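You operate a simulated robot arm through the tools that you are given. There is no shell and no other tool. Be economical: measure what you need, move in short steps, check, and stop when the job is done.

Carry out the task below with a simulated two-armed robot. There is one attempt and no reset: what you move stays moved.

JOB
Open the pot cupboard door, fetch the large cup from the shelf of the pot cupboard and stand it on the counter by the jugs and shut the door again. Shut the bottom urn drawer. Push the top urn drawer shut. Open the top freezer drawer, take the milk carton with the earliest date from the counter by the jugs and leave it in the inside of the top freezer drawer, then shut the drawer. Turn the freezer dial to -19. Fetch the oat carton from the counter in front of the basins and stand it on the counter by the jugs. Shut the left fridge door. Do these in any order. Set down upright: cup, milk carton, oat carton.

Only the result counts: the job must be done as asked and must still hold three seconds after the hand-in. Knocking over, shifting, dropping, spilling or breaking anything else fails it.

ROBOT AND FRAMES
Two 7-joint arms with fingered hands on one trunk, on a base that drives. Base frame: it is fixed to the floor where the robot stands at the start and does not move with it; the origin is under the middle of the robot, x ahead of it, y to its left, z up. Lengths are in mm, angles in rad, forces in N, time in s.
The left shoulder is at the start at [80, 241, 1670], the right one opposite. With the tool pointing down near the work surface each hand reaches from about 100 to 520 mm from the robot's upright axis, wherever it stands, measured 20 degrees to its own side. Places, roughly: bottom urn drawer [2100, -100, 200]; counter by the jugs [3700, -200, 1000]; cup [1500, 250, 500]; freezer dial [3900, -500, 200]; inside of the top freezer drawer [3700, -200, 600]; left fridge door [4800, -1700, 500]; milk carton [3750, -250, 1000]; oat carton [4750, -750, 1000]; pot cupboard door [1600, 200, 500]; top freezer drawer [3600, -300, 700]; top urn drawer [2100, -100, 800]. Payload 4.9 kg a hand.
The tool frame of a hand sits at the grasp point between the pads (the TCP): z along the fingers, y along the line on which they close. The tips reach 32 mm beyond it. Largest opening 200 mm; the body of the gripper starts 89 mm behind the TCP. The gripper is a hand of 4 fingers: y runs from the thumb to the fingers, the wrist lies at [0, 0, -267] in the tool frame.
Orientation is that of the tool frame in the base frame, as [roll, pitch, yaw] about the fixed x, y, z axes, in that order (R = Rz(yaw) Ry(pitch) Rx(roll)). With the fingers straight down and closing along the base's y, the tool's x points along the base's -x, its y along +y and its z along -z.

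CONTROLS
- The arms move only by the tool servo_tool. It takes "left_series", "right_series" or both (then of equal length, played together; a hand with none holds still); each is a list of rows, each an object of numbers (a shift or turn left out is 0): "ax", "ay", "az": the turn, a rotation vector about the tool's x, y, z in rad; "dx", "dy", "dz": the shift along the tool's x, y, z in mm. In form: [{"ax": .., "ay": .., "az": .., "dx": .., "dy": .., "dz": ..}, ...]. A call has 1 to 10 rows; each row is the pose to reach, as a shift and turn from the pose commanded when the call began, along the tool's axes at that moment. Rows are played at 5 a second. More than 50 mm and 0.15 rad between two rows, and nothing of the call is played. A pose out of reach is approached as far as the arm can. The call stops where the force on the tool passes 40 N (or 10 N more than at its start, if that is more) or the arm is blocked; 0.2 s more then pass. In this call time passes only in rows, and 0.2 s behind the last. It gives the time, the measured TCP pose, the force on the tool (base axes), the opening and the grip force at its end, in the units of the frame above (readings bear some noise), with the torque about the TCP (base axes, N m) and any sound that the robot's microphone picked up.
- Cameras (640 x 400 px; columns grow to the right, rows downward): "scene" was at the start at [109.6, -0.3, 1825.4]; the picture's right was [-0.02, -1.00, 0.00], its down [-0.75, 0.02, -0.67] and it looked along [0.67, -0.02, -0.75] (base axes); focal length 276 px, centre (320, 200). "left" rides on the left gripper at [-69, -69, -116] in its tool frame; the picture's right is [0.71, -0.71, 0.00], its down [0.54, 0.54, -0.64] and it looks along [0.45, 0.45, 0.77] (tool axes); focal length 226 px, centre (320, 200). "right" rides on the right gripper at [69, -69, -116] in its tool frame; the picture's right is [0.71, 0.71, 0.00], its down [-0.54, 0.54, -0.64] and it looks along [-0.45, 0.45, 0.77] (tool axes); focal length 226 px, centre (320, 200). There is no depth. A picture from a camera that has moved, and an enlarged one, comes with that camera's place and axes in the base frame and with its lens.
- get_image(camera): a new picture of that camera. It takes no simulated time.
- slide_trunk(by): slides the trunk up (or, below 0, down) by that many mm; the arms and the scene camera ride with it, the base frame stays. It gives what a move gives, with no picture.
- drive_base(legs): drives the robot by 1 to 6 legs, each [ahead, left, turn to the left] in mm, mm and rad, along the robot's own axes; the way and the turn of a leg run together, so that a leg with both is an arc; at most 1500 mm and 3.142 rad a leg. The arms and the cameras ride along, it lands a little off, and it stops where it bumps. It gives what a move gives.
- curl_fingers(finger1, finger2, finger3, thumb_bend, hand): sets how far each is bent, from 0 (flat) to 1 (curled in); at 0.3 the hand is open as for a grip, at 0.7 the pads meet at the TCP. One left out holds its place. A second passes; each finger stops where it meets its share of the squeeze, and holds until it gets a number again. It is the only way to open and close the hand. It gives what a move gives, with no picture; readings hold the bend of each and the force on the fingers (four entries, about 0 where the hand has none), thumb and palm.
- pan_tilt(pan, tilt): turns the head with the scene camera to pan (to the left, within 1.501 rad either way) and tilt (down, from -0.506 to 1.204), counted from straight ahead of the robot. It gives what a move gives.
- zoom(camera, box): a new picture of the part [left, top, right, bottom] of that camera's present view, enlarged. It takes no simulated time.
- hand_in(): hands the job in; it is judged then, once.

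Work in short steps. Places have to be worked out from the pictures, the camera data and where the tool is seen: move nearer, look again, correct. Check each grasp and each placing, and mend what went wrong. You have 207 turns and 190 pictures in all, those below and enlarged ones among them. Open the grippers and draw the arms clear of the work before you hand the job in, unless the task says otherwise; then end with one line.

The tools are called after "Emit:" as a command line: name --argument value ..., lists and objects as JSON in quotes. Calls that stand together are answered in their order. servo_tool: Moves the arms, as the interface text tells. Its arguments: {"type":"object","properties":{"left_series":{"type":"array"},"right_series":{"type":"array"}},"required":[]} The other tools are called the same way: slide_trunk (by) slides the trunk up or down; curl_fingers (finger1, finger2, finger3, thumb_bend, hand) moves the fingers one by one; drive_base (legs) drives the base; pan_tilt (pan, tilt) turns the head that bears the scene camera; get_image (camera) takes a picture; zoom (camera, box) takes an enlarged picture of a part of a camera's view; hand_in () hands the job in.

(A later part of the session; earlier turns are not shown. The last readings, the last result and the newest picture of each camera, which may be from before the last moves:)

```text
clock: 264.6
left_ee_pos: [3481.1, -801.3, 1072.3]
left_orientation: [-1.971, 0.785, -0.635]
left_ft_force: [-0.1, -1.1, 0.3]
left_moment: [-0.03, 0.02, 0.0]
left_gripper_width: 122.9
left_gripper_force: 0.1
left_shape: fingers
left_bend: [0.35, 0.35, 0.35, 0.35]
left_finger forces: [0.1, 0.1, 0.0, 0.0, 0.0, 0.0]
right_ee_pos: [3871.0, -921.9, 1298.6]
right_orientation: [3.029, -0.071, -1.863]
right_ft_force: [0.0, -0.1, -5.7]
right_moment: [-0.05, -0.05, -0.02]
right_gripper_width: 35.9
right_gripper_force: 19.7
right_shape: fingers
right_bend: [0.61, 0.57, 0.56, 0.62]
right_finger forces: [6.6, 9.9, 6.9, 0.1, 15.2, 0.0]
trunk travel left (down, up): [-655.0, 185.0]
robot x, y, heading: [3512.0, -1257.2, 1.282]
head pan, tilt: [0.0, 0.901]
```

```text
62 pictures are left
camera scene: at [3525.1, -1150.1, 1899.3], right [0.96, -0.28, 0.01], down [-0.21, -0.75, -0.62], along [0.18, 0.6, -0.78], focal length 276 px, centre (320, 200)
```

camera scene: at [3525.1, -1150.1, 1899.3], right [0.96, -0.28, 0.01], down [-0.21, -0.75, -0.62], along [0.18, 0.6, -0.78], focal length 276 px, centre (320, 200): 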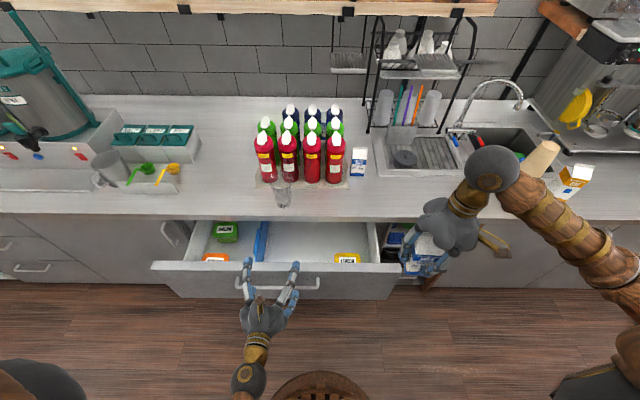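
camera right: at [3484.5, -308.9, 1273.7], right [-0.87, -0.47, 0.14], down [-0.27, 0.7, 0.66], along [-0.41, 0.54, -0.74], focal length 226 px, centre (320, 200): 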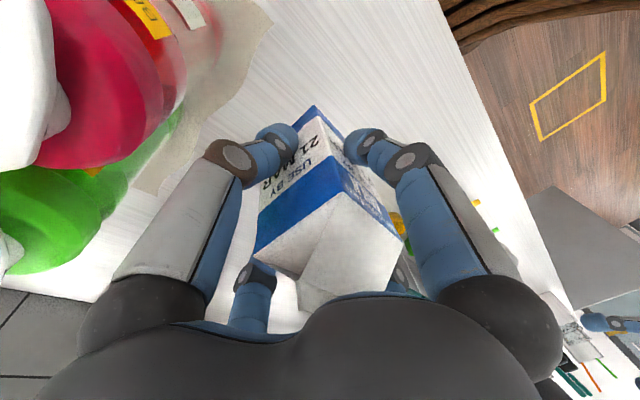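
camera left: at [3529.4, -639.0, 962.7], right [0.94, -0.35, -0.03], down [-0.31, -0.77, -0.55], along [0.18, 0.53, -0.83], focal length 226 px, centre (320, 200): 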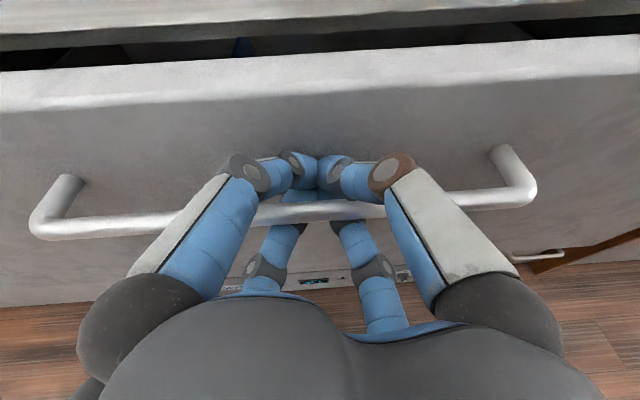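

I close the left hand into a fist to save room, drive 115 nearer, and move the right hand (carton) over the drawer's free zone.

Emit:
curl_fingers --hand "left" --finger1 0.7 --finger2 0.7 --finger3 0.7 --thumb_bend 0.7

Emit:
drive_base --legs '[[115, 0, 0]]'

Emit:
servo_tool --right_series '[{"dx": -12, "dy": 30, "dz": 25}, {"dx": -24, "dy": 60, "dz": 50}, {"dx": -36, "dy": 90, "dz": 75}, {"dx": -48, "dy": 120, "dz": 100}, {"dx": -60, "dy": 150, "dz": 125}, {"dx": -72, "dy": 180, "dz": 150}, {"dx": -84, "dy": 210, "dz": 175}, {"dx": -96, "dy": 240, "dz": 200}, {"dx": -108, "dy": 262, "dz": 220}]'

Emit:
get_image --camera "right"

Emit:
get_image --camera "scene"

```text
clock: 265.6
left_ee_pos: [3480.7, -801.7, 1071.3]
left_orientation: [-1.969, 0.784, -0.634]
left_ft_force: [-0.2, 0.3, -0.5]
left_moment: [-0.02, 0.03, 0.02]
left_gripper_width: 2.3
left_gripper_force: 0.0
left_shape: fingers
left_bend: [0.69, 0.69, 0.69, 0.69]
left_finger forces: [0.0, 0.1, 0.0, 0.0, 0.0, 0.1]
right_ee_pos: [3871.2, -921.4, 1298.2]
right_orientation: [3.029, -0.072, -1.862]
right_ft_force: [0.1, -0.4, -5.5]
right_moment: [-0.03, -0.02, 0.0]
right_gripper_width: 35.8
right_gripper_force: 18.9
right_shape: fingers
right_bend: [0.61, 0.57, 0.56, 0.62]
right_finger forces: [6.5, 9.7, 6.9, 0.1, 15.2, 0.0]
trunk travel left (down, up): [-655.0, 185.0]
robot x, y, heading: [3512.5, -1254.7, 1.279]
head pan, tilt: [0.0, 0.901]
```

```text
clock: 266.8
left_ee_pos: [3511.6, -691.9, 1071.6]
left_orientation: [-1.968, 0.784, -0.633]
left_ft_force: [0.8, -0.1, -0.4]
left_moment: [0.03, -0.04, 0.01]
left_gripper_width: 1.9
left_gripper_force: 0.0
left_shape: fingers
left_bend: [0.69, 0.69, 0.69, 0.69]
left_finger forces: [0.0, 0.0, 0.0, 0.0, 0.1, 0.1]
right_ee_pos: [3902.3, -811.8, 1298.6]
right_orientation: [3.029, -0.071, -1.859]
right_ft_force: [-0.2, 0.6, -4.6]
right_moment: [-0.03, -0.06, 0.01]
right_gripper_width: 36.0
right_gripper_force: 18.6
right_shape: fingers
right_bend: [0.61, 0.57, 0.56, 0.62]
right_finger forces: [6.5, 9.9, 6.9, 0.1, 15.2, 0.1]
trunk travel left (down, up): [-655.0, 185.0]
robot x, y, heading: [3543.6, -1144.4, 1.29]
head pan, tilt: [0.0, 0.901]
```

```text
clock: 268.8
left_ee_pos: [3513.9, -690.8, 1072.0]
left_orientation: [-1.971, 0.79, -0.638]
left_ft_force: [0.7, 0.3, -0.6]
left_moment: [0.01, 0.01, 0.01]
left_gripper_width: 1.9
left_gripper_force: 0.1
left_shape: fingers
left_bend: [0.69, 0.69, 0.69, 0.69]
left_finger forces: [0.0, 0.0, 0.0, 0.0, 0.0, 0.0]
right_ee_pos: [3731.9, -721.3, 1023.9]
right_orientation: [3.138, -0.109, -1.805]
right_ft_force: [0.9, -0.5, -5.4]
right_moment: [-0.03, 0.0, 0.0]
right_gripper_width: 34.1
right_gripper_force: 19.1
right_shape: fingers
right_bend: [0.61, 0.56, 0.56, 0.63]
right_finger forces: [6.9, 9.2, 7.4, 0.0, 14.5, 0.0]
right hand out of reach, approached as far as the arm can: row 1, 2, 3, 4, 5, 6, 7, 8
trunk travel left (down, up): [-655.0, 185.0]
robot x, y, heading: [3547.3, -1147.0, 1.287]
head pan, tilt: [0.0, 0.901]
stopped in row 9 (right hand): the force on the tool passed its limit at 45 N (the readings are from after the stop); the commanded pose is now the measured one
```

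```text
61 pictures are left
camera right: at [3786.6, -790.7, 1145.2], right [-0.85, -0.52, 0.08], down [-0.38, 0.72, 0.58], along [-0.36, 0.47, -0.81], focal length 226 px, centre (320, 200)
```

right: 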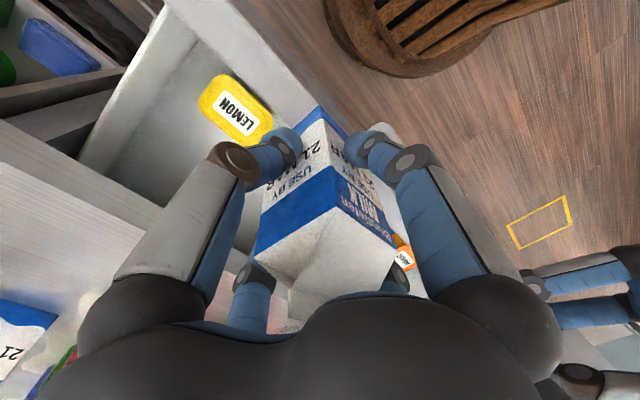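

```text
60 pictures are left
camera scene: at [3560.1, -1041.5, 1898.8], right [0.96, -0.28, 0.01], down [-0.22, -0.75, -0.62], along [0.18, 0.6, -0.78], focal length 276 px, centre (320, 200)
```

scene: 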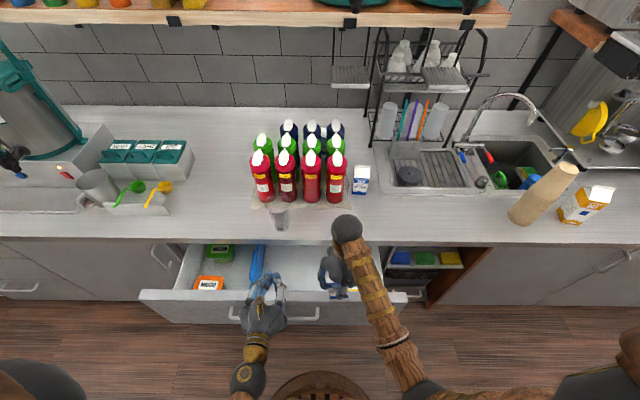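

The carton hovers above the drawer near its front wall (D≈229). I see LEMON box at lateral ~135, so I go forward 88 and left 35.

Emit:
servo_tool --right_series '[{"dx": -18, "dy": 7}, {"dx": -36, "dy": 14}, {"dx": -54, "dy": 21}, {"dx": -72, "dy": 28}, {"dx": -88, "dy": 35}]'

Emit:
get_image --camera "right"

```text
clock: 270.0
left_ee_pos: [3512.6, -691.8, 1072.8]
left_orientation: [-1.968, 0.787, -0.636]
left_ft_force: [0.5, -0.1, 1.0]
left_moment: [-0.02, -0.01, -0.03]
left_gripper_width: 2.1
left_gripper_force: 0.1
left_shape: fingers
left_bend: [0.69, 0.69, 0.69, 0.69]
left_finger forces: [0.1, 0.0, 0.0, 0.1, 0.1, 0.0]
right_ee_pos: [3714.6, -628.2, 1013.7]
right_orientation: [3.137, -0.109, -1.801]
right_ft_force: [0.3, -0.6, -4.8]
right_moment: [-0.03, -0.04, -0.01]
right_gripper_width: 33.9
right_gripper_force: 18.6
right_shape: fingers
right_bend: [0.61, 0.56, 0.56, 0.63]
right_finger forces: [6.7, 9.3, 7.0, 0.1, 14.0, 0.0]
trunk travel left (down, up): [-655.0, 185.0]
robot x, y, heading: [3545.3, -1144.7, 1.289]
head pan, tilt: [0.0, 0.901]
```

```text
59 pictures are left
camera right: at [3770.9, -697.5, 1135.3], right [-0.85, -0.52, 0.08], down [-0.38, 0.72, 0.58], along [-0.36, 0.46, -0.81], focal length 226 px, centre (320, 200)
```

right: 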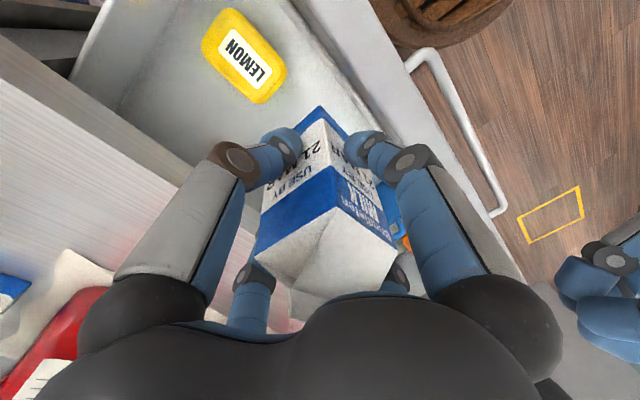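

Position is good (D≈146). I correct the tilt, lower the trunk 100, and then descend with the arm in force-guarded steps.

Emit:
slide_trunk --by -100

Emit:
servo_tool --right_series '[{"ax": -0.05, "ay": -0.018, "dz": 15}, {"ax": -0.11, "ay": -0.036, "dz": 35}, {"ax": -0.11, "ay": -0.036, "dz": 60}, {"ax": -0.11, "ay": -0.036, "dz": 85}, {"ax": -0.11, "ay": -0.036, "dz": 110}, {"ax": -0.11, "ay": -0.036, "dz": 135}, {"ax": -0.11, "ay": -0.036, "dz": 155}]'

Emit:
get_image --camera "right"

Emit:
get_image --camera "scene"

```text
clock: 271.3
left_ee_pos: [3512.4, -692.8, 972.0]
left_orientation: [-1.965, 0.788, -0.632]
left_ft_force: [-0.2, -0.4, 0.8]
left_moment: [-0.01, -0.02, 0.01]
left_gripper_width: 2.1
left_gripper_force: 0.0
left_shape: fingers
left_bend: [0.69, 0.69, 0.69, 0.69]
left_finger forces: [0.1, 0.0, 0.1, 0.0, 0.0, 0.0]
right_ee_pos: [3715.4, -629.4, 913.6]
right_orientation: [3.136, -0.108, -1.804]
right_ft_force: [0.5, -0.1, -4.6]
right_moment: [-0.04, -0.05, 0.0]
right_gripper_width: 34.3
right_gripper_force: 18.6
right_shape: fingers
right_bend: [0.61, 0.56, 0.56, 0.63]
right_finger forces: [6.7, 9.1, 7.1, 0.0, 14.2, 0.0]
trunk travel left (down, up): [-555.0, 285.0]
robot x, y, heading: [3547.2, -1146.2, 1.283]
head pan, tilt: [0.0, 0.901]
```

```text
clock: 272.9
left_ee_pos: [3512.5, -691.9, 973.7]
left_orientation: [-1.966, 0.787, -0.631]
left_ft_force: [0.6, -0.4, -0.2]
left_moment: [-0.02, -0.01, -0.01]
left_gripper_width: 2.2
left_gripper_force: 0.1
left_shape: fingers
left_bend: [0.69, 0.69, 0.69, 0.69]
left_finger forces: [0.1, 0.0, 0.1, 0.0, 0.0, 0.0]
right_ee_pos: [3712.6, -645.0, 759.7]
right_orientation: [3.028, -0.071, -1.807]
right_ft_force: [1.3, 0.5, -4.8]
right_moment: [-0.07, -0.06, -0.02]
right_gripper_width: 33.7
right_gripper_force: 18.6
right_shape: fingers
right_bend: [0.61, 0.56, 0.56, 0.63]
right_finger forces: [7.0, 9.3, 7.1, 0.1, 14.4, 0.0]
trunk travel left (down, up): [-555.0, 285.0]
robot x, y, heading: [3542.7, -1146.0, 1.288]
head pan, tilt: [0.0, 0.901]
```

```text
58 pictures are left
camera right: at [3778.0, -722.5, 871.5], right [-0.85, -0.52, 0.13], down [-0.31, 0.68, 0.66], along [-0.43, 0.52, -0.74], focal length 226 px, centre (320, 200)
```

right: 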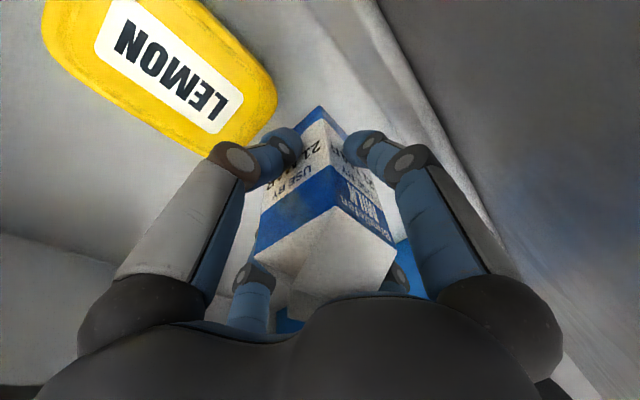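

```text
57 pictures are left
camera scene: at [3556.6, -1045.2, 1799.1], right [0.96, -0.28, 0.01], down [-0.21, -0.75, -0.62], along [0.18, 0.6, -0.78], focal length 276 px, centre (320, 200)
```

scene: 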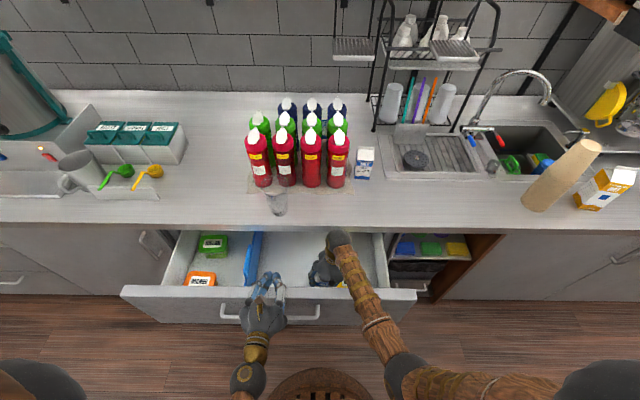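

Bottom ≈ 675 now. I continue down in small steps until the floor is felt.

Emit:
servo_tool --right_series '[{"dz": 12, "dy": 4}, {"dz": 24, "dy": 6}, {"dz": 34, "dy": 6}, {"dz": 42, "dy": 6}, {"dz": 50, "dy": 6}, {"dz": 57, "dy": 6}, {"dz": 64, "dy": 6}, {"dz": 71, "dy": 6}, {"dz": 78, "dy": 6}, {"dz": 85, "dy": 6}]'

Emit:
get_image --camera "right"

```text
clock: 275.1
left_ee_pos: [3513.6, -692.7, 973.9]
left_orientation: [-1.968, 0.791, -0.633]
left_ft_force: [-0.9, -0.8, -0.7]
left_moment: [-0.03, 0.03, -0.01]
left_gripper_width: 2.1
left_gripper_force: 0.1
left_shape: fingers
left_bend: [0.69, 0.69, 0.69, 0.69]
left_finger forces: [0.1, 0.0, 0.0, 0.0, 0.0, 0.0]
right_ee_pos: [3696.0, -639.1, 687.0]
right_orientation: [3.023, -0.061, -1.809]
right_ft_force: [2.8, 0.8, 16.2]
right_moment: [-0.18, -0.43, -0.01]
right_gripper_width: 33.9
right_gripper_force: 28.8
right_shape: fingers
right_bend: [0.61, 0.56, 0.56, 0.63]
right_finger forces: [12.5, 15.7, 8.8, 0.0, 19.4, 0.0]
trunk travel left (down, up): [-555.0, 285.0]
robot x, y, heading: [3545.4, -1146.1, 1.285]
head pan, tilt: [0.0, 0.901]
stopped in row 10 (right hand): the force on the tool passed its limit at 48 N (the readings are from after the stop); the commanded pose is now the measured one
```

```text
56 pictures are left
camera right: at [3761.8, -719.0, 797.6], right [-0.85, -0.52, 0.13], down [-0.31, 0.68, 0.67], along [-0.43, 0.53, -0.73], focal length 226 px, centre (320, 200)
```

right: 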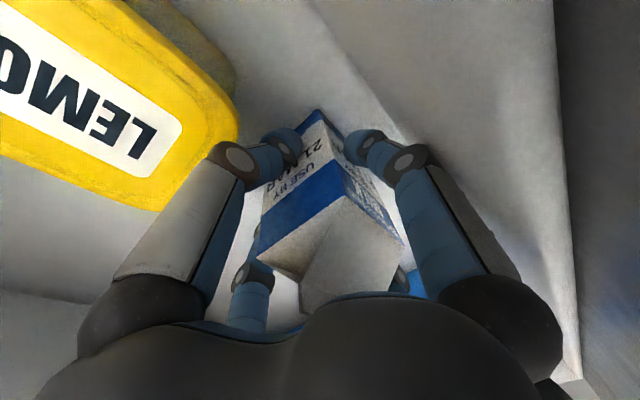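

Floor contact at TCP z≈687. I release with a modest opening.

Emit:
curl_fingers --hand "right" --finger1 0.5 --finger2 0.48 --finger3 0.48 --thumb_bend 0.5

Emit:
get_image --camera "right"

```text
clock: 276.1
left_ee_pos: [3513.3, -693.2, 974.0]
left_orientation: [-1.964, 0.788, -0.631]
left_ft_force: [0.2, -0.4, -0.7]
left_moment: [0.14, 0.04, 0.17]
left_gripper_width: 2.3
left_gripper_force: 0.1
left_shape: fingers
left_bend: [0.69, 0.69, 0.69, 0.69]
left_finger forces: [0.0, 0.1, 0.0, 0.0, 0.0, 0.0]
right_ee_pos: [3694.7, -642.3, 686.0]
right_orientation: [3.025, -0.066, -1.811]
right_ft_force: [0.0, -0.4, -0.7]
right_moment: [0.01, -0.02, 0.04]
right_gripper_width: 69.8
right_gripper_force: 0.3
right_shape: fingers
right_bend: [0.5, 0.48, 0.48, 0.5]
right_finger forces: [0.6, 0.0, 0.0, 0.0, 0.0, 0.1]
trunk travel left (down, up): [-555.0, 285.0]
robot x, y, heading: [3545.9, -1145.7, 1.291]
head pan, tilt: [0.0, 0.901]
```

```text
55 pictures are left
camera right: at [3761.1, -721.0, 796.2], right [-0.85, -0.52, 0.13], down [-0.31, 0.68, 0.67], along [-0.43, 0.52, -0.74], focal length 226 px, centre (320, 200)
```

right: 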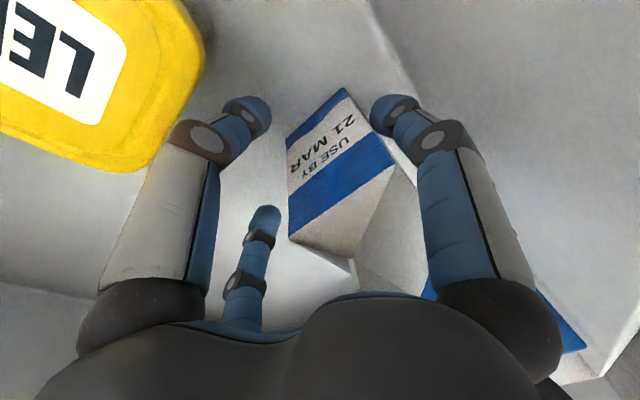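

The carton stands free, shifted slightly toward the back-left digits. I open those further and lift the hand out.

Emit:
curl_fingers --hand "right" --finger1 0.42 --finger2 0.42

Emit:
servo_tool --right_series '[{"dz": -15}, {"dz": -35}, {"dz": -60}, {"dz": -90}, {"dz": -125}, {"dz": -160}, {"dz": -200}, {"dz": -240}]'

Emit:
get_image --camera "right"

```text
clock: 277.1
left_ee_pos: [3512.0, -691.9, 975.4]
left_orientation: [-1.964, 0.79, -0.629]
left_ft_force: [0.2, -0.5, -0.3]
left_moment: [-0.02, -0.02, 0.04]
left_gripper_width: 2.1
left_gripper_force: 0.0
left_shape: fingers
left_bend: [0.69, 0.69, 0.69, 0.69]
left_finger forces: [0.0, 0.0, 0.0, 0.1, 0.0, 0.0]
right_ee_pos: [3694.1, -641.2, 686.4]
right_orientation: [3.025, -0.065, -1.809]
right_ft_force: [-0.4, 0.0, 0.0]
right_moment: [0.0, 0.01, 0.03]
right_gripper_width: 84.4
right_gripper_force: 0.1
right_shape: fingers
right_bend: [0.42, 0.42, 0.48, 0.5]
right_finger forces: [0.0, 0.1, 0.0, 0.0, 0.0, 0.0]
trunk travel left (down, up): [-555.0, 285.0]
robot x, y, heading: [3543.0, -1146.3, 1.285]
head pan, tilt: [0.0, 0.901]
```

```text
clock: 278.9
left_ee_pos: [3512.9, -691.2, 974.6]
left_orientation: [-1.962, 0.789, -0.629]
left_ft_force: [-0.2, 0.6, 0.1]
left_moment: [0.0, 0.0, 0.02]
left_gripper_width: 2.2
left_gripper_force: 0.0
left_shape: fingers
left_bend: [0.69, 0.69, 0.69, 0.69]
left_finger forces: [0.0, 0.1, 0.0, 0.0, 0.0, 0.0]
right_ee_pos: [3725.3, -632.1, 924.4]
right_orientation: [3.025, -0.064, -1.808]
right_ft_force: [-0.5, -0.2, 0.9]
right_moment: [-0.04, -0.01, -0.01]
right_gripper_width: 84.6
right_gripper_force: 0.1
right_shape: fingers
right_bend: [0.42, 0.42, 0.48, 0.5]
right_finger forces: [0.1, 0.0, 0.0, 0.1, 0.0, 0.1]
trunk travel left (down, up): [-555.0, 285.0]
robot x, y, heading: [3544.5, -1143.5, 1.285]
head pan, tilt: [0.0, 0.901]
```

```text
54 pictures are left
camera right: at [3791.3, -711.3, 1034.4], right [-0.85, -0.52, 0.13], down [-0.31, 0.68, 0.67], along [-0.43, 0.52, -0.74], focal length 226 px, centre (320, 200)
```

right: 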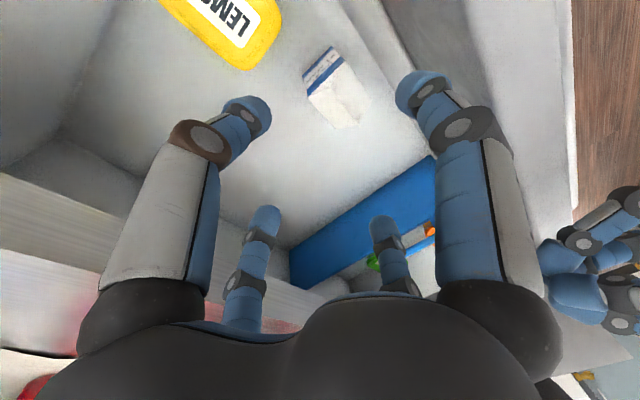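

Milk is upright in the drawer. I lift and retract the right hand to its earlier safe pose.

Emit:
servo_tool --right_series '[{"dz": -45}, {"dz": -90}, {"dz": -120, "dx": 15, "dy": -25}, {"dz": -145, "dx": 30, "dy": -55}, {"dz": -170, "dx": 45, "dy": -85}, {"dz": -195, "dx": 60, "dy": -115}, {"dz": -215, "dx": 75, "dy": -145}, {"dz": -235, "dx": 90, "dy": -175}, {"dz": -250, "dx": 105, "dy": -205}]'

Emit:
drive_base --legs '[[-90, 0, 0]]'

Emit:
slide_trunk --by -135

Emit:
get_image --camera "scene"

```text
clock: 280.9
left_ee_pos: [3513.9, -692.7, 973.7]
left_orientation: [-1.961, 0.788, -0.628]
left_ft_force: [-0.1, -0.1, 0.7]
left_moment: [0.01, -0.01, -0.02]
left_gripper_width: 2.1
left_gripper_force: 0.0
left_shape: fingers
left_bend: [0.69, 0.69, 0.69, 0.69]
left_finger forces: [0.0, 0.0, 0.1, 0.0, 0.0, 0.1]
right_ee_pos: [3930.2, -777.6, 1153.9]
right_orientation: [3.026, -0.064, -1.81]
right_ft_force: [-0.5, -0.8, 0.3]
right_moment: [-0.01, -0.02, -0.03]
right_gripper_width: 84.8
right_gripper_force: 0.1
right_shape: fingers
right_bend: [0.42, 0.42, 0.48, 0.5]
right_finger forces: [0.1, 0.0, 0.0, 0.0, 0.0, 0.0]
trunk travel left (down, up): [-555.0, 285.0]
robot x, y, heading: [3543.3, -1145.6, 1.29]
head pan, tilt: [0.0, 0.901]
```

```text
clock: 281.9
left_ee_pos: [3486.9, -779.1, 973.7]
left_orientation: [-1.965, 0.789, -0.63]
left_ft_force: [1.4, -0.4, -0.3]
left_moment: [0.04, 0.03, 0.11]
left_gripper_width: 2.0
left_gripper_force: 0.1
left_shape: fingers
left_bend: [0.69, 0.69, 0.69, 0.69]
left_finger forces: [0.0, 0.1, 0.1, 0.1, 0.1, 0.1]
right_ee_pos: [3906.6, -863.4, 1154.9]
right_orientation: [3.024, -0.065, -1.809]
right_ft_force: [-0.2, -0.1, 0.0]
right_moment: [-0.04, 0.0, 0.0]
right_gripper_width: 84.7
right_gripper_force: 0.0
right_shape: fingers
right_bend: [0.42, 0.42, 0.48, 0.5]
right_finger forces: [0.0, 0.1, 0.0, 0.0, 0.0, 0.1]
trunk travel left (down, up): [-555.0, 285.0]
robot x, y, heading: [3522.8, -1232.7, 1.283]
head pan, tilt: [0.0, 0.901]
```

```text
clock: 283.2
left_ee_pos: [3489.5, -777.5, 864.0]
left_orientation: [-1.945, 0.796, -0.62]
left_ft_force: [1.1, 4.1, 16.1]
left_moment: [0.38, -0.2, -0.01]
left_gripper_width: 4.3
left_gripper_force: 14.5
left_shape: fingers
left_bend: [0.68, 0.71, 0.7, 0.68]
left_finger forces: [0.1, 7.7, 21.6, 0.0, 0.1, 0.1]
right_ee_pos: [3909.3, -865.0, 1035.3]
right_orientation: [3.024, -0.062, -1.809]
right_ft_force: [-0.3, -0.8, -0.2]
right_moment: [0.0, 0.02, -0.03]
right_gripper_width: 84.8
right_gripper_force: 0.1
right_shape: fingers
right_bend: [0.42, 0.42, 0.48, 0.5]
right_finger forces: [0.1, 0.0, 0.0, 0.0, 0.0, 0.0]
trunk travel left (down, up): [-439.0, 401.0]
robot x, y, heading: [3515.8, -1232.5, 1.287]
head pan, tilt: [0.0, 0.901]
stopped: the force on the tool passed its limit at 56 N (the readings are from after the stop); the commanded pose is now the measured one
```

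```text
53 pictures are left
camera scene: at [3534.3, -1134.2, 1680.4], right [0.96, -0.28, 0.01], down [-0.21, -0.75, -0.63], along [0.18, 0.6, -0.78], focal length 276 px, centre (320, 200)
```

scene: 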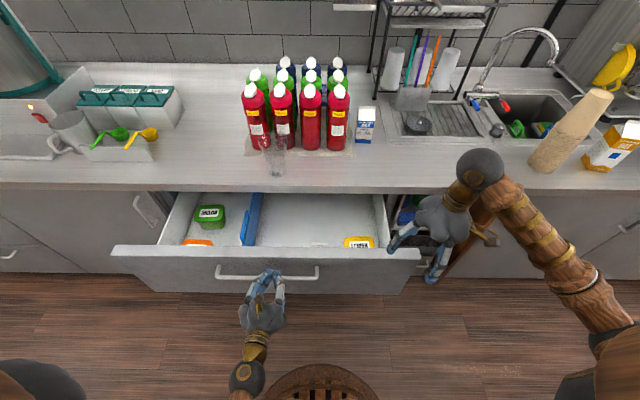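

The fist rests on the handle bar. I raise 12 mm and push the drawer shut by driving ahead.

Emit:
slide_trunk --by 12

Emit:
drive_base --legs '[[130, 0, 0], [110, 0, 0]]'

Emit:
get_image --camera "scene"

```text
clock: 283.8
left_ee_pos: [3488.8, -778.0, 873.7]
left_orientation: [-1.949, 0.795, -0.62]
left_ft_force: [0.2, 0.4, 0.8]
left_moment: [0.01, 0.0, -0.01]
left_gripper_width: 2.6
left_gripper_force: 0.2
left_shape: fingers
left_bend: [0.69, 0.69, 0.69, 0.69]
left_finger forces: [0.0, 0.0, 0.0, 0.1, 0.0, 0.0]
right_ee_pos: [3905.7, -864.7, 1050.3]
right_orientation: [3.026, -0.06, -1.808]
right_ft_force: [-0.3, 0.7, -0.9]
right_moment: [0.03, 0.03, 0.01]
right_gripper_width: 84.6
right_gripper_force: 0.0
right_shape: fingers
right_bend: [0.42, 0.42, 0.48, 0.5]
right_finger forces: [0.0, 0.0, 0.0, 0.0, 0.0, 0.0]
trunk travel left (down, up): [-451.0, 389.0]
robot x, y, heading: [3518.9, -1231.5, 1.293]
head pan, tilt: [0.0, 0.901]
```

```text
clock: 285.9
left_ee_pos: [3555.5, -549.6, 878.1]
left_orientation: [-1.948, 0.793, -0.62]
left_ft_force: [-0.5, 0.5, 0.0]
left_moment: [0.02, -0.01, 0.01]
left_gripper_width: 1.9
left_gripper_force: 0.1
left_shape: fingers
left_bend: [0.69, 0.69, 0.69, 0.69]
left_finger forces: [0.0, 0.1, 0.1, 0.0, 0.1, 0.1]
right_ee_pos: [3972.0, -637.3, 1051.1]
right_orientation: [3.025, -0.061, -1.808]
right_ft_force: [-0.8, -0.3, -0.5]
right_moment: [-0.01, 0.0, -0.02]
right_gripper_width: 84.8
right_gripper_force: 0.1
right_shape: fingers
right_bend: [0.42, 0.42, 0.48, 0.5]
right_finger forces: [0.0, 0.0, 0.0, 0.0, 0.0, 0.0]
trunk travel left (down, up): [-451.0, 389.0]
robot x, y, heading: [3584.7, -1002.2, 1.289]
head pan, tilt: [0.0, 0.901]
```

```text
52 pictures are left
camera scene: at [3598.5, -906.8, 1695.1], right [0.96, -0.28, 0.01], down [-0.21, -0.75, -0.63], along [0.18, 0.6, -0.78], focal length 276 px, centre (320, 200)
```

scene: 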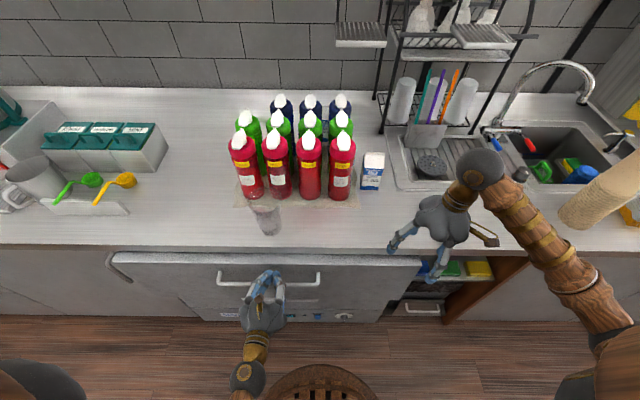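

Nearly shut. I push the remaining ~60 mm.

Emit:
drive_base --legs '[[70, 0, 0]]'

Emit:
zoom --camera "scene" --box '[100, 200, 440, 340]'

```text
clock: 286.9
left_ee_pos: [3573.6, -483.8, 875.5]
left_orientation: [-1.95, 0.791, -0.621]
left_ft_force: [-0.4, -0.8, 6.0]
left_moment: [-0.04, -0.06, -0.01]
left_gripper_width: 2.5
left_gripper_force: 3.7
left_shape: fingers
left_bend: [0.69, 0.69, 0.7, 0.69]
left_finger forces: [0.1, 2.1, 5.2, 0.0, 0.0, 0.0]
right_ee_pos: [3992.1, -568.6, 1050.8]
right_orientation: [3.023, -0.064, -1.807]
right_ft_force: [0.1, 0.0, -0.3]
right_moment: [-0.02, -0.01, -0.01]
right_gripper_width: 84.9
right_gripper_force: 0.1
right_shape: fingers
right_bend: [0.42, 0.42, 0.48, 0.5]
right_finger forces: [0.1, 0.0, 0.1, 0.2, 0.1, 0.0]
trunk travel left (down, up): [-451.0, 389.0]
robot x, y, heading: [3604.4, -938.2, 1.288]
head pan, tilt: [0.0, 0.901]
```

```text
1.88 times, centred on (270, 270) of scene
camera zoom: at [3618.4, -839.7, 1694.9], right [0.96, -0.28, 0.01], down [-0.21, -0.75, -0.63], along [0.18, 0.6, -0.78], focal length 520 px, centre (414, 68)
```

zoom: 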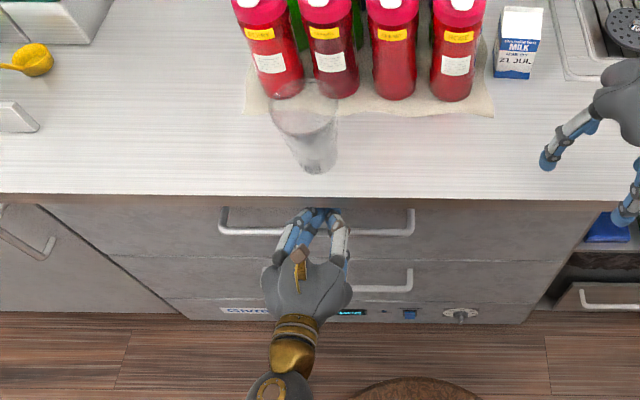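

It looks shut; I confirm with a small extra push, then back off and zoom.

Emit:
drive_base --legs '[[25, 0, 0]]'

Emit:
drive_base --legs '[[-200, 0, 0]]'

Emit:
zoom --camera "scene" --box '[100, 170, 440, 320]'

```text
clock: 287.7
left_ee_pos: [3576.7, -476.6, 875.1]
left_orientation: [-1.957, 0.797, -0.63]
left_ft_force: [-5.1, -10.3, 16.1]
left_moment: [0.08, -0.41, 0.14]
left_gripper_width: 1.7
left_gripper_force: 23.9
left_shape: fingers
left_bend: [0.7, 0.7, 0.7, 0.7]
left_finger forces: [17.9, 15.5, 14.4, 0.1, 0.0, 0.0]
right_ee_pos: [3998.7, -557.9, 1049.1]
right_orientation: [3.023, -0.064, -1.806]
right_ft_force: [-0.3, -0.7, -0.2]
right_moment: [-0.03, -0.01, 0.0]
right_gripper_width: 84.5
right_gripper_force: 0.0
right_shape: fingers
right_bend: [0.42, 0.42, 0.48, 0.5]
right_finger forces: [0.0, 0.1, 0.1, 0.1, 0.1, 0.1]
trunk travel left (down, up): [-451.0, 389.0]
robot x, y, heading: [3608.7, -925.6, 1.29]
head pan, tilt: [0.0, 0.901]
stopped in leg 1: the force on the tool passed its limit at 152 N (the readings are from after the stop); the commanded pose is now the measured one
```

```text
clock: 289.3
left_ee_pos: [3522.2, -666.4, 874.4]
left_orientation: [-1.96, 0.794, -0.631]
left_ft_force: [-0.2, -0.4, 1.2]
left_moment: [0.03, 0.0, 0.01]
left_gripper_width: 2.4
left_gripper_force: 0.1
left_shape: fingers
left_bend: [0.69, 0.69, 0.69, 0.69]
left_finger forces: [0.0, 0.0, 0.1, 0.0, 0.1, 0.1]
right_ee_pos: [3942.5, -746.7, 1047.8]
right_orientation: [3.022, -0.065, -1.805]
right_ft_force: [0.7, -0.7, -0.4]
right_moment: [0.0, -0.03, -0.03]
right_gripper_width: 85.0
right_gripper_force: 0.0
right_shape: fingers
right_bend: [0.42, 0.42, 0.48, 0.5]
right_finger forces: [0.0, 0.0, 0.0, 0.0, 0.0, 0.0]
trunk travel left (down, up): [-451.0, 389.0]
robot x, y, heading: [3551.0, -1116.1, 1.289]
head pan, tilt: [0.0, 0.901]
```

```text
1.88 times, centred on (270, 245) of scene
camera zoom: at [3570.2, -1017.2, 1694.0], right [0.96, -0.28, 0.01], down [-0.21, -0.75, -0.62], along [0.18, 0.6, -0.78], focal length 520 px, centre (414, 115)
```

zoom: 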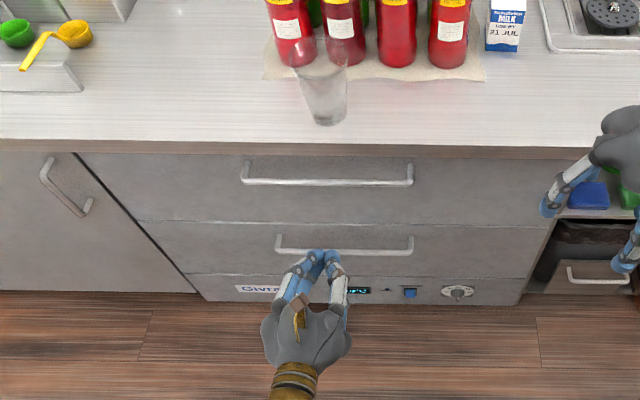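

The freezer drawer is shut. Now the oat carton: I raise the trunk and slide right along the counter, then look.

Emit:
slide_trunk --by 300

Emit:
drive_base --legs '[[30, -400, 0], [0, -380, 0]]'

Emit:
pan_tilt --pan -0.3 --tilt 0.85

Emit:
get_image --camera "scene"

```text
clock: 292.3
left_ee_pos: [3521.3, -666.7, 1172.7]
left_orientation: [-1.965, 0.795, -0.631]
left_ft_force: [-0.3, 0.5, -0.4]
left_moment: [-0.01, 0.0, -0.04]
left_gripper_width: 2.4
left_gripper_force: 0.0
left_shape: fingers
left_bend: [0.69, 0.69, 0.69, 0.69]
left_finger forces: [0.1, 0.1, 0.0, 0.0, 0.0, 0.0]
right_ee_pos: [3941.9, -746.0, 1347.3]
right_orientation: [3.02, -0.07, -1.805]
right_ft_force: [-0.8, -0.4, 0.2]
right_moment: [0.02, 0.0, 0.0]
right_gripper_width: 84.8
right_gripper_force: 0.1
right_shape: fingers
right_bend: [0.42, 0.42, 0.48, 0.5]
right_finger forces: [0.0, 0.0, 0.0, 0.0, 0.0, 0.0]
trunk travel left (down, up): [-751.0, 89.0]
robot x, y, heading: [3548.9, -1117.2, 1.289]
head pan, tilt: [0.0, 0.901]
```

```text
clock: 296.8
left_ee_pos: [4273.9, -850.1, 1174.0]
left_orientation: [-1.964, 0.797, -0.63]
left_ft_force: [0.4, 0.3, 0.3]
left_moment: [-0.05, 0.02, -0.02]
left_gripper_width: 2.2
left_gripper_force: 0.0
left_shape: fingers
left_bend: [0.69, 0.69, 0.69, 0.69]
left_finger forces: [0.0, 0.1, 0.0, 0.1, 0.0, 0.1]
right_ee_pos: [4695.0, -930.2, 1348.7]
right_orientation: [3.021, -0.069, -1.802]
right_ft_force: [0.4, -0.9, 0.1]
right_moment: [0.01, 0.0, -0.01]
right_gripper_width: 84.6
right_gripper_force: 0.1
right_shape: fingers
right_bend: [0.42, 0.42, 0.48, 0.5]
right_finger forces: [0.0, 0.1, 0.0, 0.0, 0.0, 0.0]
trunk travel left (down, up): [-751.0, 89.0]
robot x, y, heading: [4307.1, -1303.0, 1.293]
head pan, tilt: [0.0, 0.901]
```

```text
clock: 297.6
left_ee_pos: [4275.2, -849.9, 1173.7]
left_orientation: [-1.966, 0.796, -0.631]
left_ft_force: [0.1, -0.3, 0.5]
left_moment: [-0.01, 0.0, -0.01]
left_gripper_width: 2.2
left_gripper_force: 0.1
left_shape: fingers
left_bend: [0.69, 0.69, 0.69, 0.69]
left_finger forces: [0.1, 0.1, 0.0, 0.0, 0.1, 0.0]
right_ee_pos: [4694.8, -930.7, 1348.5]
right_orientation: [3.021, -0.067, -1.803]
right_ft_force: [0.6, -0.5, 1.0]
right_moment: [0.02, 0.02, 0.01]
right_gripper_width: 84.8
right_gripper_force: 0.0
right_shape: fingers
right_bend: [0.42, 0.42, 0.48, 0.5]
right_finger forces: [0.1, 0.1, 0.0, 0.1, 0.0, 0.0]
trunk travel left (down, up): [-751.0, 89.0]
robot x, y, heading: [4305.9, -1302.8, 1.295]
head pan, tilt: [-0.3, 0.85]
```

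```text
49 pictures are left
camera scene: at [4346.9, -1207.0, 1998.4], right [0.84, -0.55, 0.0], down [-0.41, -0.63, -0.66], along [0.37, 0.55, -0.75], focal length 276 px, centre (320, 200)
```

scene: 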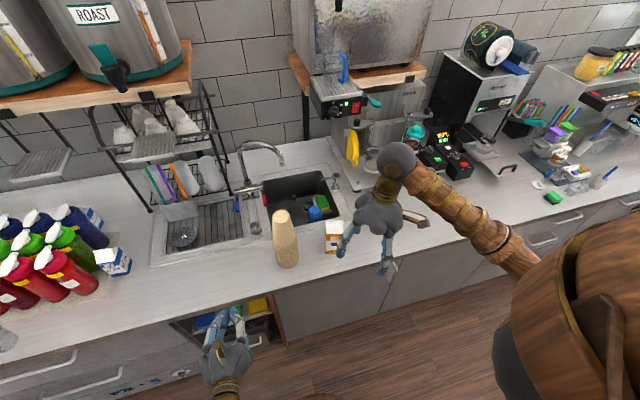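

The oat carton is almost straight ahead of the right hand (239 mm). I drive 165 ahead, lower the hand to z≈1215 and extend over it.

Emit:
drive_base --legs '[[165, 0, 0]]'

Emit:
servo_tool --right_series '[{"dz": 35}, {"dz": 70}, {"dz": 105}, {"dz": 130}, {"dz": 130, "dx": -25}, {"dz": 130, "dx": -50}, {"dz": 130, "dx": -75}]'

Emit:
get_image --camera "right"

```text
clock: 299.0
left_ee_pos: [4320.2, -690.6, 1175.4]
left_orientation: [-1.961, 0.796, -0.631]
left_ft_force: [-0.1, 0.2, 0.2]
left_moment: [0.02, -0.01, -0.01]
left_gripper_width: 2.2
left_gripper_force: 0.1
left_shape: fingers
left_bend: [0.69, 0.69, 0.69, 0.69]
left_finger forces: [0.0, 0.1, 0.0, 0.0, 0.0, 0.0]
right_ee_pos: [4740.9, -772.0, 1347.2]
right_orientation: [3.021, -0.067, -1.802]
right_ft_force: [-0.5, 0.7, -0.7]
right_moment: [-0.02, -0.01, 0.01]
right_gripper_width: 84.8
right_gripper_force: 0.0
right_shape: fingers
right_bend: [0.42, 0.42, 0.48, 0.5]
right_finger forces: [0.1, 0.0, 0.0, 0.0, 0.1, 0.0]
trunk travel left (down, up): [-751.0, 89.0]
robot x, y, heading: [4352.8, -1146.4, 1.288]
head pan, tilt: [-0.3, 0.85]
```

```text
clock: 300.6
left_ee_pos: [4321.6, -690.1, 1173.9]
left_orientation: [-1.962, 0.796, -0.63]
left_ft_force: [-0.2, -0.2, 0.2]
left_moment: [0.06, 0.0, -0.01]
left_gripper_width: 2.2
left_gripper_force: 0.0
left_shape: fingers
left_bend: [0.69, 0.69, 0.69, 0.69]
left_finger forces: [0.0, 0.0, 0.0, 0.0, 0.0, 0.0]
right_ee_pos: [4740.5, -703.7, 1213.8]
right_orientation: [3.023, -0.066, -1.804]
right_ft_force: [-0.3, -1.2, -0.5]
right_moment: [0.0, 0.0, 0.01]
right_gripper_width: 84.5
right_gripper_force: 0.2
right_shape: fingers
right_bend: [0.42, 0.42, 0.48, 0.5]
right_finger forces: [0.0, 0.0, 0.0, 0.0, 0.0, 0.0]
trunk travel left (down, up): [-751.0, 89.0]
robot x, y, heading: [4351.9, -1144.0, 1.298]
head pan, tilt: [-0.3, 0.85]
```

```text
48 pictures are left
camera right: at [4807.0, -781.9, 1324.0], right [-0.84, -0.52, 0.13], down [-0.31, 0.68, 0.67], along [-0.43, 0.52, -0.73], focal length 226 px, centre (320, 200)
```

right: 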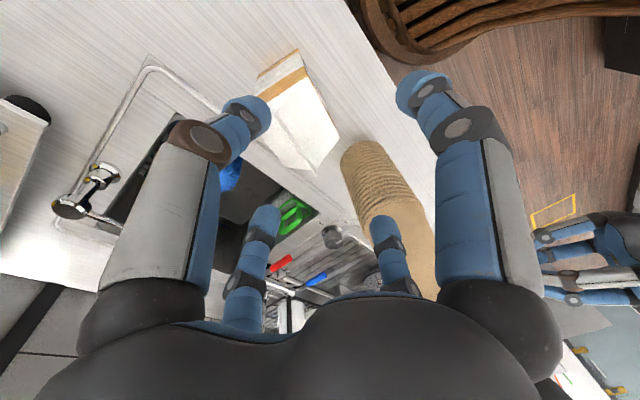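

Oat centre ≈ (4757, −714). I correct (right ~19 plus lean compensation) and descend 75 first.

Emit:
servo_tool --right_series '[{"dy": -10, "dx": 3}, {"dy": -20, "dx": 5}, {"dy": -23, "dx": 5, "dz": 25}, {"dy": -26, "dx": 5, "dz": 50}, {"dy": -29, "dx": 5, "dz": 75}]'

Emit:
get_image --camera "right"

```text
clock: 301.8
left_ee_pos: [4319.6, -690.5, 1173.6]
left_orientation: [-1.959, 0.797, -0.63]
left_ft_force: [-0.8, 0.0, 0.5]
left_moment: [-0.01, 0.02, 0.01]
left_gripper_width: 2.4
left_gripper_force: 0.0
left_shape: fingers
left_bend: [0.69, 0.69, 0.69, 0.69]
left_finger forces: [0.0, 0.0, 0.0, 0.0, 0.0, 0.0]
right_ee_pos: [4757.1, -718.2, 1135.9]
right_orientation: [3.022, -0.065, -1.803]
right_ft_force: [0.1, -0.2, -0.6]
right_moment: [0.01, 0.0, 0.02]
right_gripper_width: 84.9
right_gripper_force: 0.1
right_shape: fingers
right_bend: [0.42, 0.42, 0.48, 0.5]
right_finger forces: [0.0, 0.0, 0.0, 0.1, 0.0, 0.0]
trunk travel left (down, up): [-751.0, 89.0]
robot x, y, heading: [4353.5, -1142.6, 1.292]
head pan, tilt: [-0.3, 0.85]
```

```text
47 pictures are left
camera right: at [4823.4, -796.3, 1246.2], right [-0.84, -0.52, 0.13], down [-0.31, 0.68, 0.67], along [-0.43, 0.52, -0.73], focal length 226 px, centre (320, 200)
```

right: 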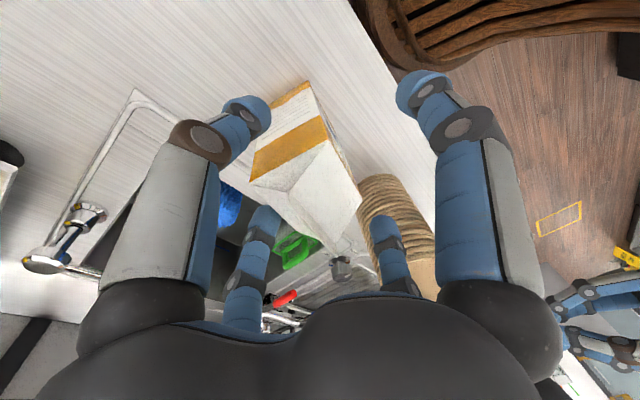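

A 15 mm forward correction is needed; I open all digits to 0.38 and descend the rest.

Emit:
curl_fingers --hand "right" --finger1 0.4 --finger2 0.4 --finger3 0.4 --thumb_bend 0.4

Emit:
servo_tool --right_series '[{"dx": -8}, {"dx": -15}, {"dx": -15, "dy": -3, "dz": 18}, {"dx": -15, "dy": -5, "dz": 36}, {"dx": -15, "dy": -7, "dz": 54}, {"dx": -15, "dy": -8, "dz": 66}]'

Emit:
get_image --camera "right"

```text
clock: 302.8
left_ee_pos: [4320.8, -691.7, 1175.0]
left_orientation: [-1.961, 0.798, -0.629]
left_ft_force: [0.1, -0.5, 0.7]
left_moment: [0.02, 0.0, 0.0]
left_gripper_width: 2.1
left_gripper_force: 0.0
left_shape: fingers
left_bend: [0.69, 0.69, 0.69, 0.69]
left_finger forces: [0.0, 0.0, 0.0, 0.0, 0.0, 0.0]
right_ee_pos: [4757.1, -718.0, 1134.4]
right_orientation: [3.022, -0.067, -1.801]
right_ft_force: [-0.2, 0.0, 0.2]
right_moment: [-0.01, -0.03, -0.01]
right_gripper_width: 105.0
right_gripper_force: 0.1
right_shape: fingers
right_bend: [0.4, 0.4, 0.4, 0.4]
right_finger forces: [0.0, 0.0, 0.0, 0.1, 0.0, 0.1]
trunk travel left (down, up): [-751.0, 89.0]
robot x, y, heading: [4353.6, -1141.4, 1.294]
head pan, tilt: [-0.3, 0.85]
```

```text
clock: 304.2
left_ee_pos: [4319.9, -691.2, 1173.4]
left_orientation: [-1.959, 0.798, -0.63]
left_ft_force: [0.3, -0.6, -0.5]
left_moment: [0.01, 0.03, -0.04]
left_gripper_width: 2.1
left_gripper_force: 0.0
left_shape: fingers
left_bend: [0.69, 0.69, 0.69, 0.69]
left_finger forces: [0.0, 0.1, 0.1, 0.1, 0.0, 0.0]
right_ee_pos: [4758.6, -708.0, 1068.6]
right_orientation: [3.022, -0.066, -1.802]
right_ft_force: [-0.2, 0.1, 0.6]
right_moment: [0.02, 0.04, -0.02]
right_gripper_width: 105.1
right_gripper_force: 0.1
right_shape: fingers
right_bend: [0.4, 0.4, 0.4, 0.4]
right_finger forces: [0.1, 0.1, 0.0, 0.0, 0.1, 0.0]
trunk travel left (down, up): [-751.0, 89.0]
robot x, y, heading: [4355.7, -1144.7, 1.291]
head pan, tilt: [-0.3, 0.85]
```

```text
46 pictures are left
camera right: at [4825.0, -785.5, 1179.5], right [-0.84, -0.52, 0.13], down [-0.31, 0.68, 0.67], along [-0.43, 0.52, -0.73], focal length 226 px, centre (320, 200)
```

right: 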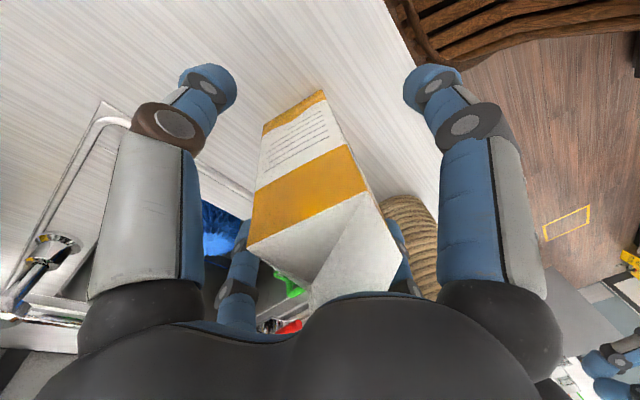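

The oat carton is centred. I close and lift.

Emit:
curl_fingers --hand "right" --finger1 0.75 --finger2 0.75 --finger3 0.75 --thumb_bend 0.75

Emit:
servo_tool --right_series '[{"dz": -15}, {"dz": -40}, {"dz": -75}, {"dz": -110}, {"dz": -145}, {"dz": -180}]'

Emit:
get_image --camera "right"

```text
clock: 305.2
left_ee_pos: [4320.0, -690.5, 1174.0]
left_orientation: [-1.96, 0.797, -0.631]
left_ft_force: [-0.5, -1.0, -0.5]
left_moment: [-0.04, 0.02, -0.02]
left_gripper_width: 2.3
left_gripper_force: 0.0
left_shape: fingers
left_bend: [0.69, 0.69, 0.69, 0.69]
left_finger forces: [0.0, 0.0, 0.0, 0.0, 0.0, 0.0]
right_ee_pos: [4761.0, -708.6, 1069.4]
right_orientation: [3.021, -0.067, -1.803]
right_ft_force: [0.6, -1.3, -0.7]
right_moment: [-0.04, -0.48, -0.09]
right_gripper_width: 38.3
right_gripper_force: 22.6
right_shape: fingers
right_bend: [0.59, 0.53, 0.55, 0.61]
right_finger forces: [6.7, 12.3, 7.3, 0.0, 18.9, 0.0]
trunk travel left (down, up): [-751.0, 89.0]
robot x, y, heading: [4356.2, -1144.7, 1.295]
head pan, tilt: [-0.3, 0.85]
```

```text
clock: 306.6
left_ee_pos: [4319.9, -691.0, 1173.6]
left_orientation: [-1.962, 0.798, -0.63]
left_ft_force: [0.2, 0.2, -0.2]
left_moment: [0.01, -0.02, -0.01]
left_gripper_width: 2.2
left_gripper_force: 0.1
left_shape: fingers
left_bend: [0.69, 0.69, 0.69, 0.69]
left_finger forces: [0.0, 0.0, 0.0, 0.0, 0.0, 0.0]
right_ee_pos: [4783.8, -700.6, 1250.3]
right_orientation: [3.023, -0.065, -1.802]
right_ft_force: [0.0, -0.1, -9.4]
right_moment: [-0.05, -0.16, -0.03]
right_gripper_width: 36.6
right_gripper_force: 18.5
right_shape: fingers
right_bend: [0.59, 0.53, 0.55, 0.62]
right_finger forces: [6.4, 10.5, 5.6, 0.0, 14.1, 0.1]
trunk travel left (down, up): [-751.0, 89.0]
robot x, y, heading: [4353.9, -1146.4, 1.292]
head pan, tilt: [-0.3, 0.85]
```

```text
45 pictures are left
camera right: at [4849.9, -779.2, 1360.3], right [-0.84, -0.52, 0.13], down [-0.31, 0.68, 0.67], along [-0.43, 0.52, -0.74], focal length 226 px, centre (320, 200)
```

right: 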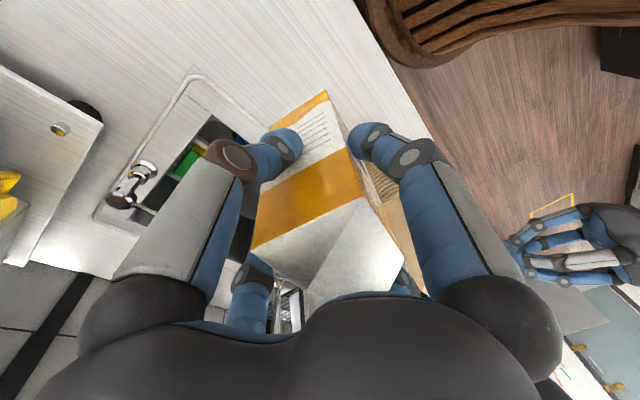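

Oat carton held securely (9.4 N). I'll set it where the MAR milk stood. I back out and slide left along the aisle.

Emit:
drive_base --legs '[[-250, 0, 0], [0, 720, 0], [0, 710, 0]]'

Emit:
pan_tilt --pan -0.1 --tilt 0.9

Emit:
get_image --camera "scene"

```text
clock: 315.4
left_ee_pos: [2887.9, -543.1, 1174.0]
left_orientation: [-1.958, 0.797, -0.631]
left_ft_force: [-0.2, -0.3, 0.4]
left_moment: [0.01, 0.02, 0.01]
left_gripper_width: 2.3
left_gripper_force: 0.0
left_shape: fingers
left_bend: [0.69, 0.69, 0.69, 0.69]
left_finger forces: [0.0, 0.0, 0.1, 0.0, 0.0, 0.0]
right_ee_pos: [3352.2, -551.3, 1249.4]
right_orientation: [3.022, -0.066, -1.803]
right_ft_force: [0.0, -0.2, -10.0]
right_moment: [-0.07, -0.1, 0.02]
right_gripper_width: 36.5
right_gripper_force: 18.6
right_shape: fingers
right_bend: [0.59, 0.53, 0.55, 0.62]
right_finger forces: [6.3, 10.5, 5.6, 0.0, 14.2, 0.0]
trunk travel left (down, up): [-751.0, 89.0]
robot x, y, heading: [2920.5, -995.8, 1.289]
head pan, tilt: [-0.3, 0.85]
```

```text
clock: 316.2
left_ee_pos: [2888.4, -542.0, 1173.2]
left_orientation: [-1.961, 0.798, -0.63]
left_ft_force: [0.0, 1.0, 0.5]
left_moment: [0.0, 0.02, -0.01]
left_gripper_width: 2.0
left_gripper_force: 0.0
left_shape: fingers
left_bend: [0.69, 0.69, 0.69, 0.69]
left_finger forces: [0.1, 0.1, 0.0, 0.0, 0.0, 0.0]
right_ee_pos: [3352.1, -551.1, 1249.6]
right_orientation: [3.022, -0.066, -1.804]
right_ft_force: [-0.1, -0.4, -9.4]
right_moment: [-0.1, -0.17, 0.0]
right_gripper_width: 36.6
right_gripper_force: 18.3
right_shape: fingers
right_bend: [0.59, 0.53, 0.55, 0.62]
right_finger forces: [6.3, 10.5, 5.5, 0.1, 14.5, 0.0]
trunk travel left (down, up): [-751.0, 89.0]
robot x, y, heading: [2921.8, -996.4, 1.297]
head pan, tilt: [-0.099, 0.901]
```

```text
44 pictures are left
camera scene: at [2946.4, -895.9, 1994.3], right [0.93, -0.37, 0.0], down [-0.29, -0.73, -0.62], along [0.23, 0.58, -0.78], focal length 276 px, centre (320, 200)
```

scene: 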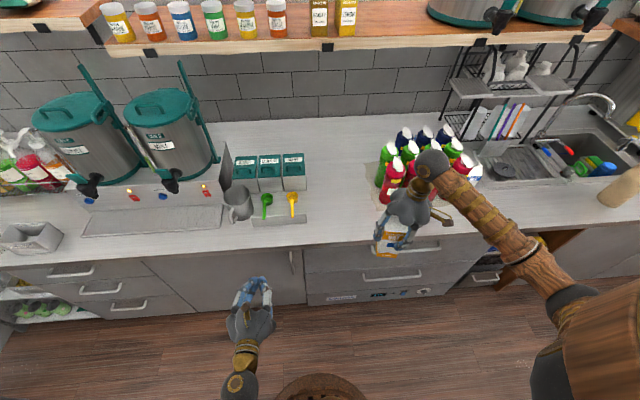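

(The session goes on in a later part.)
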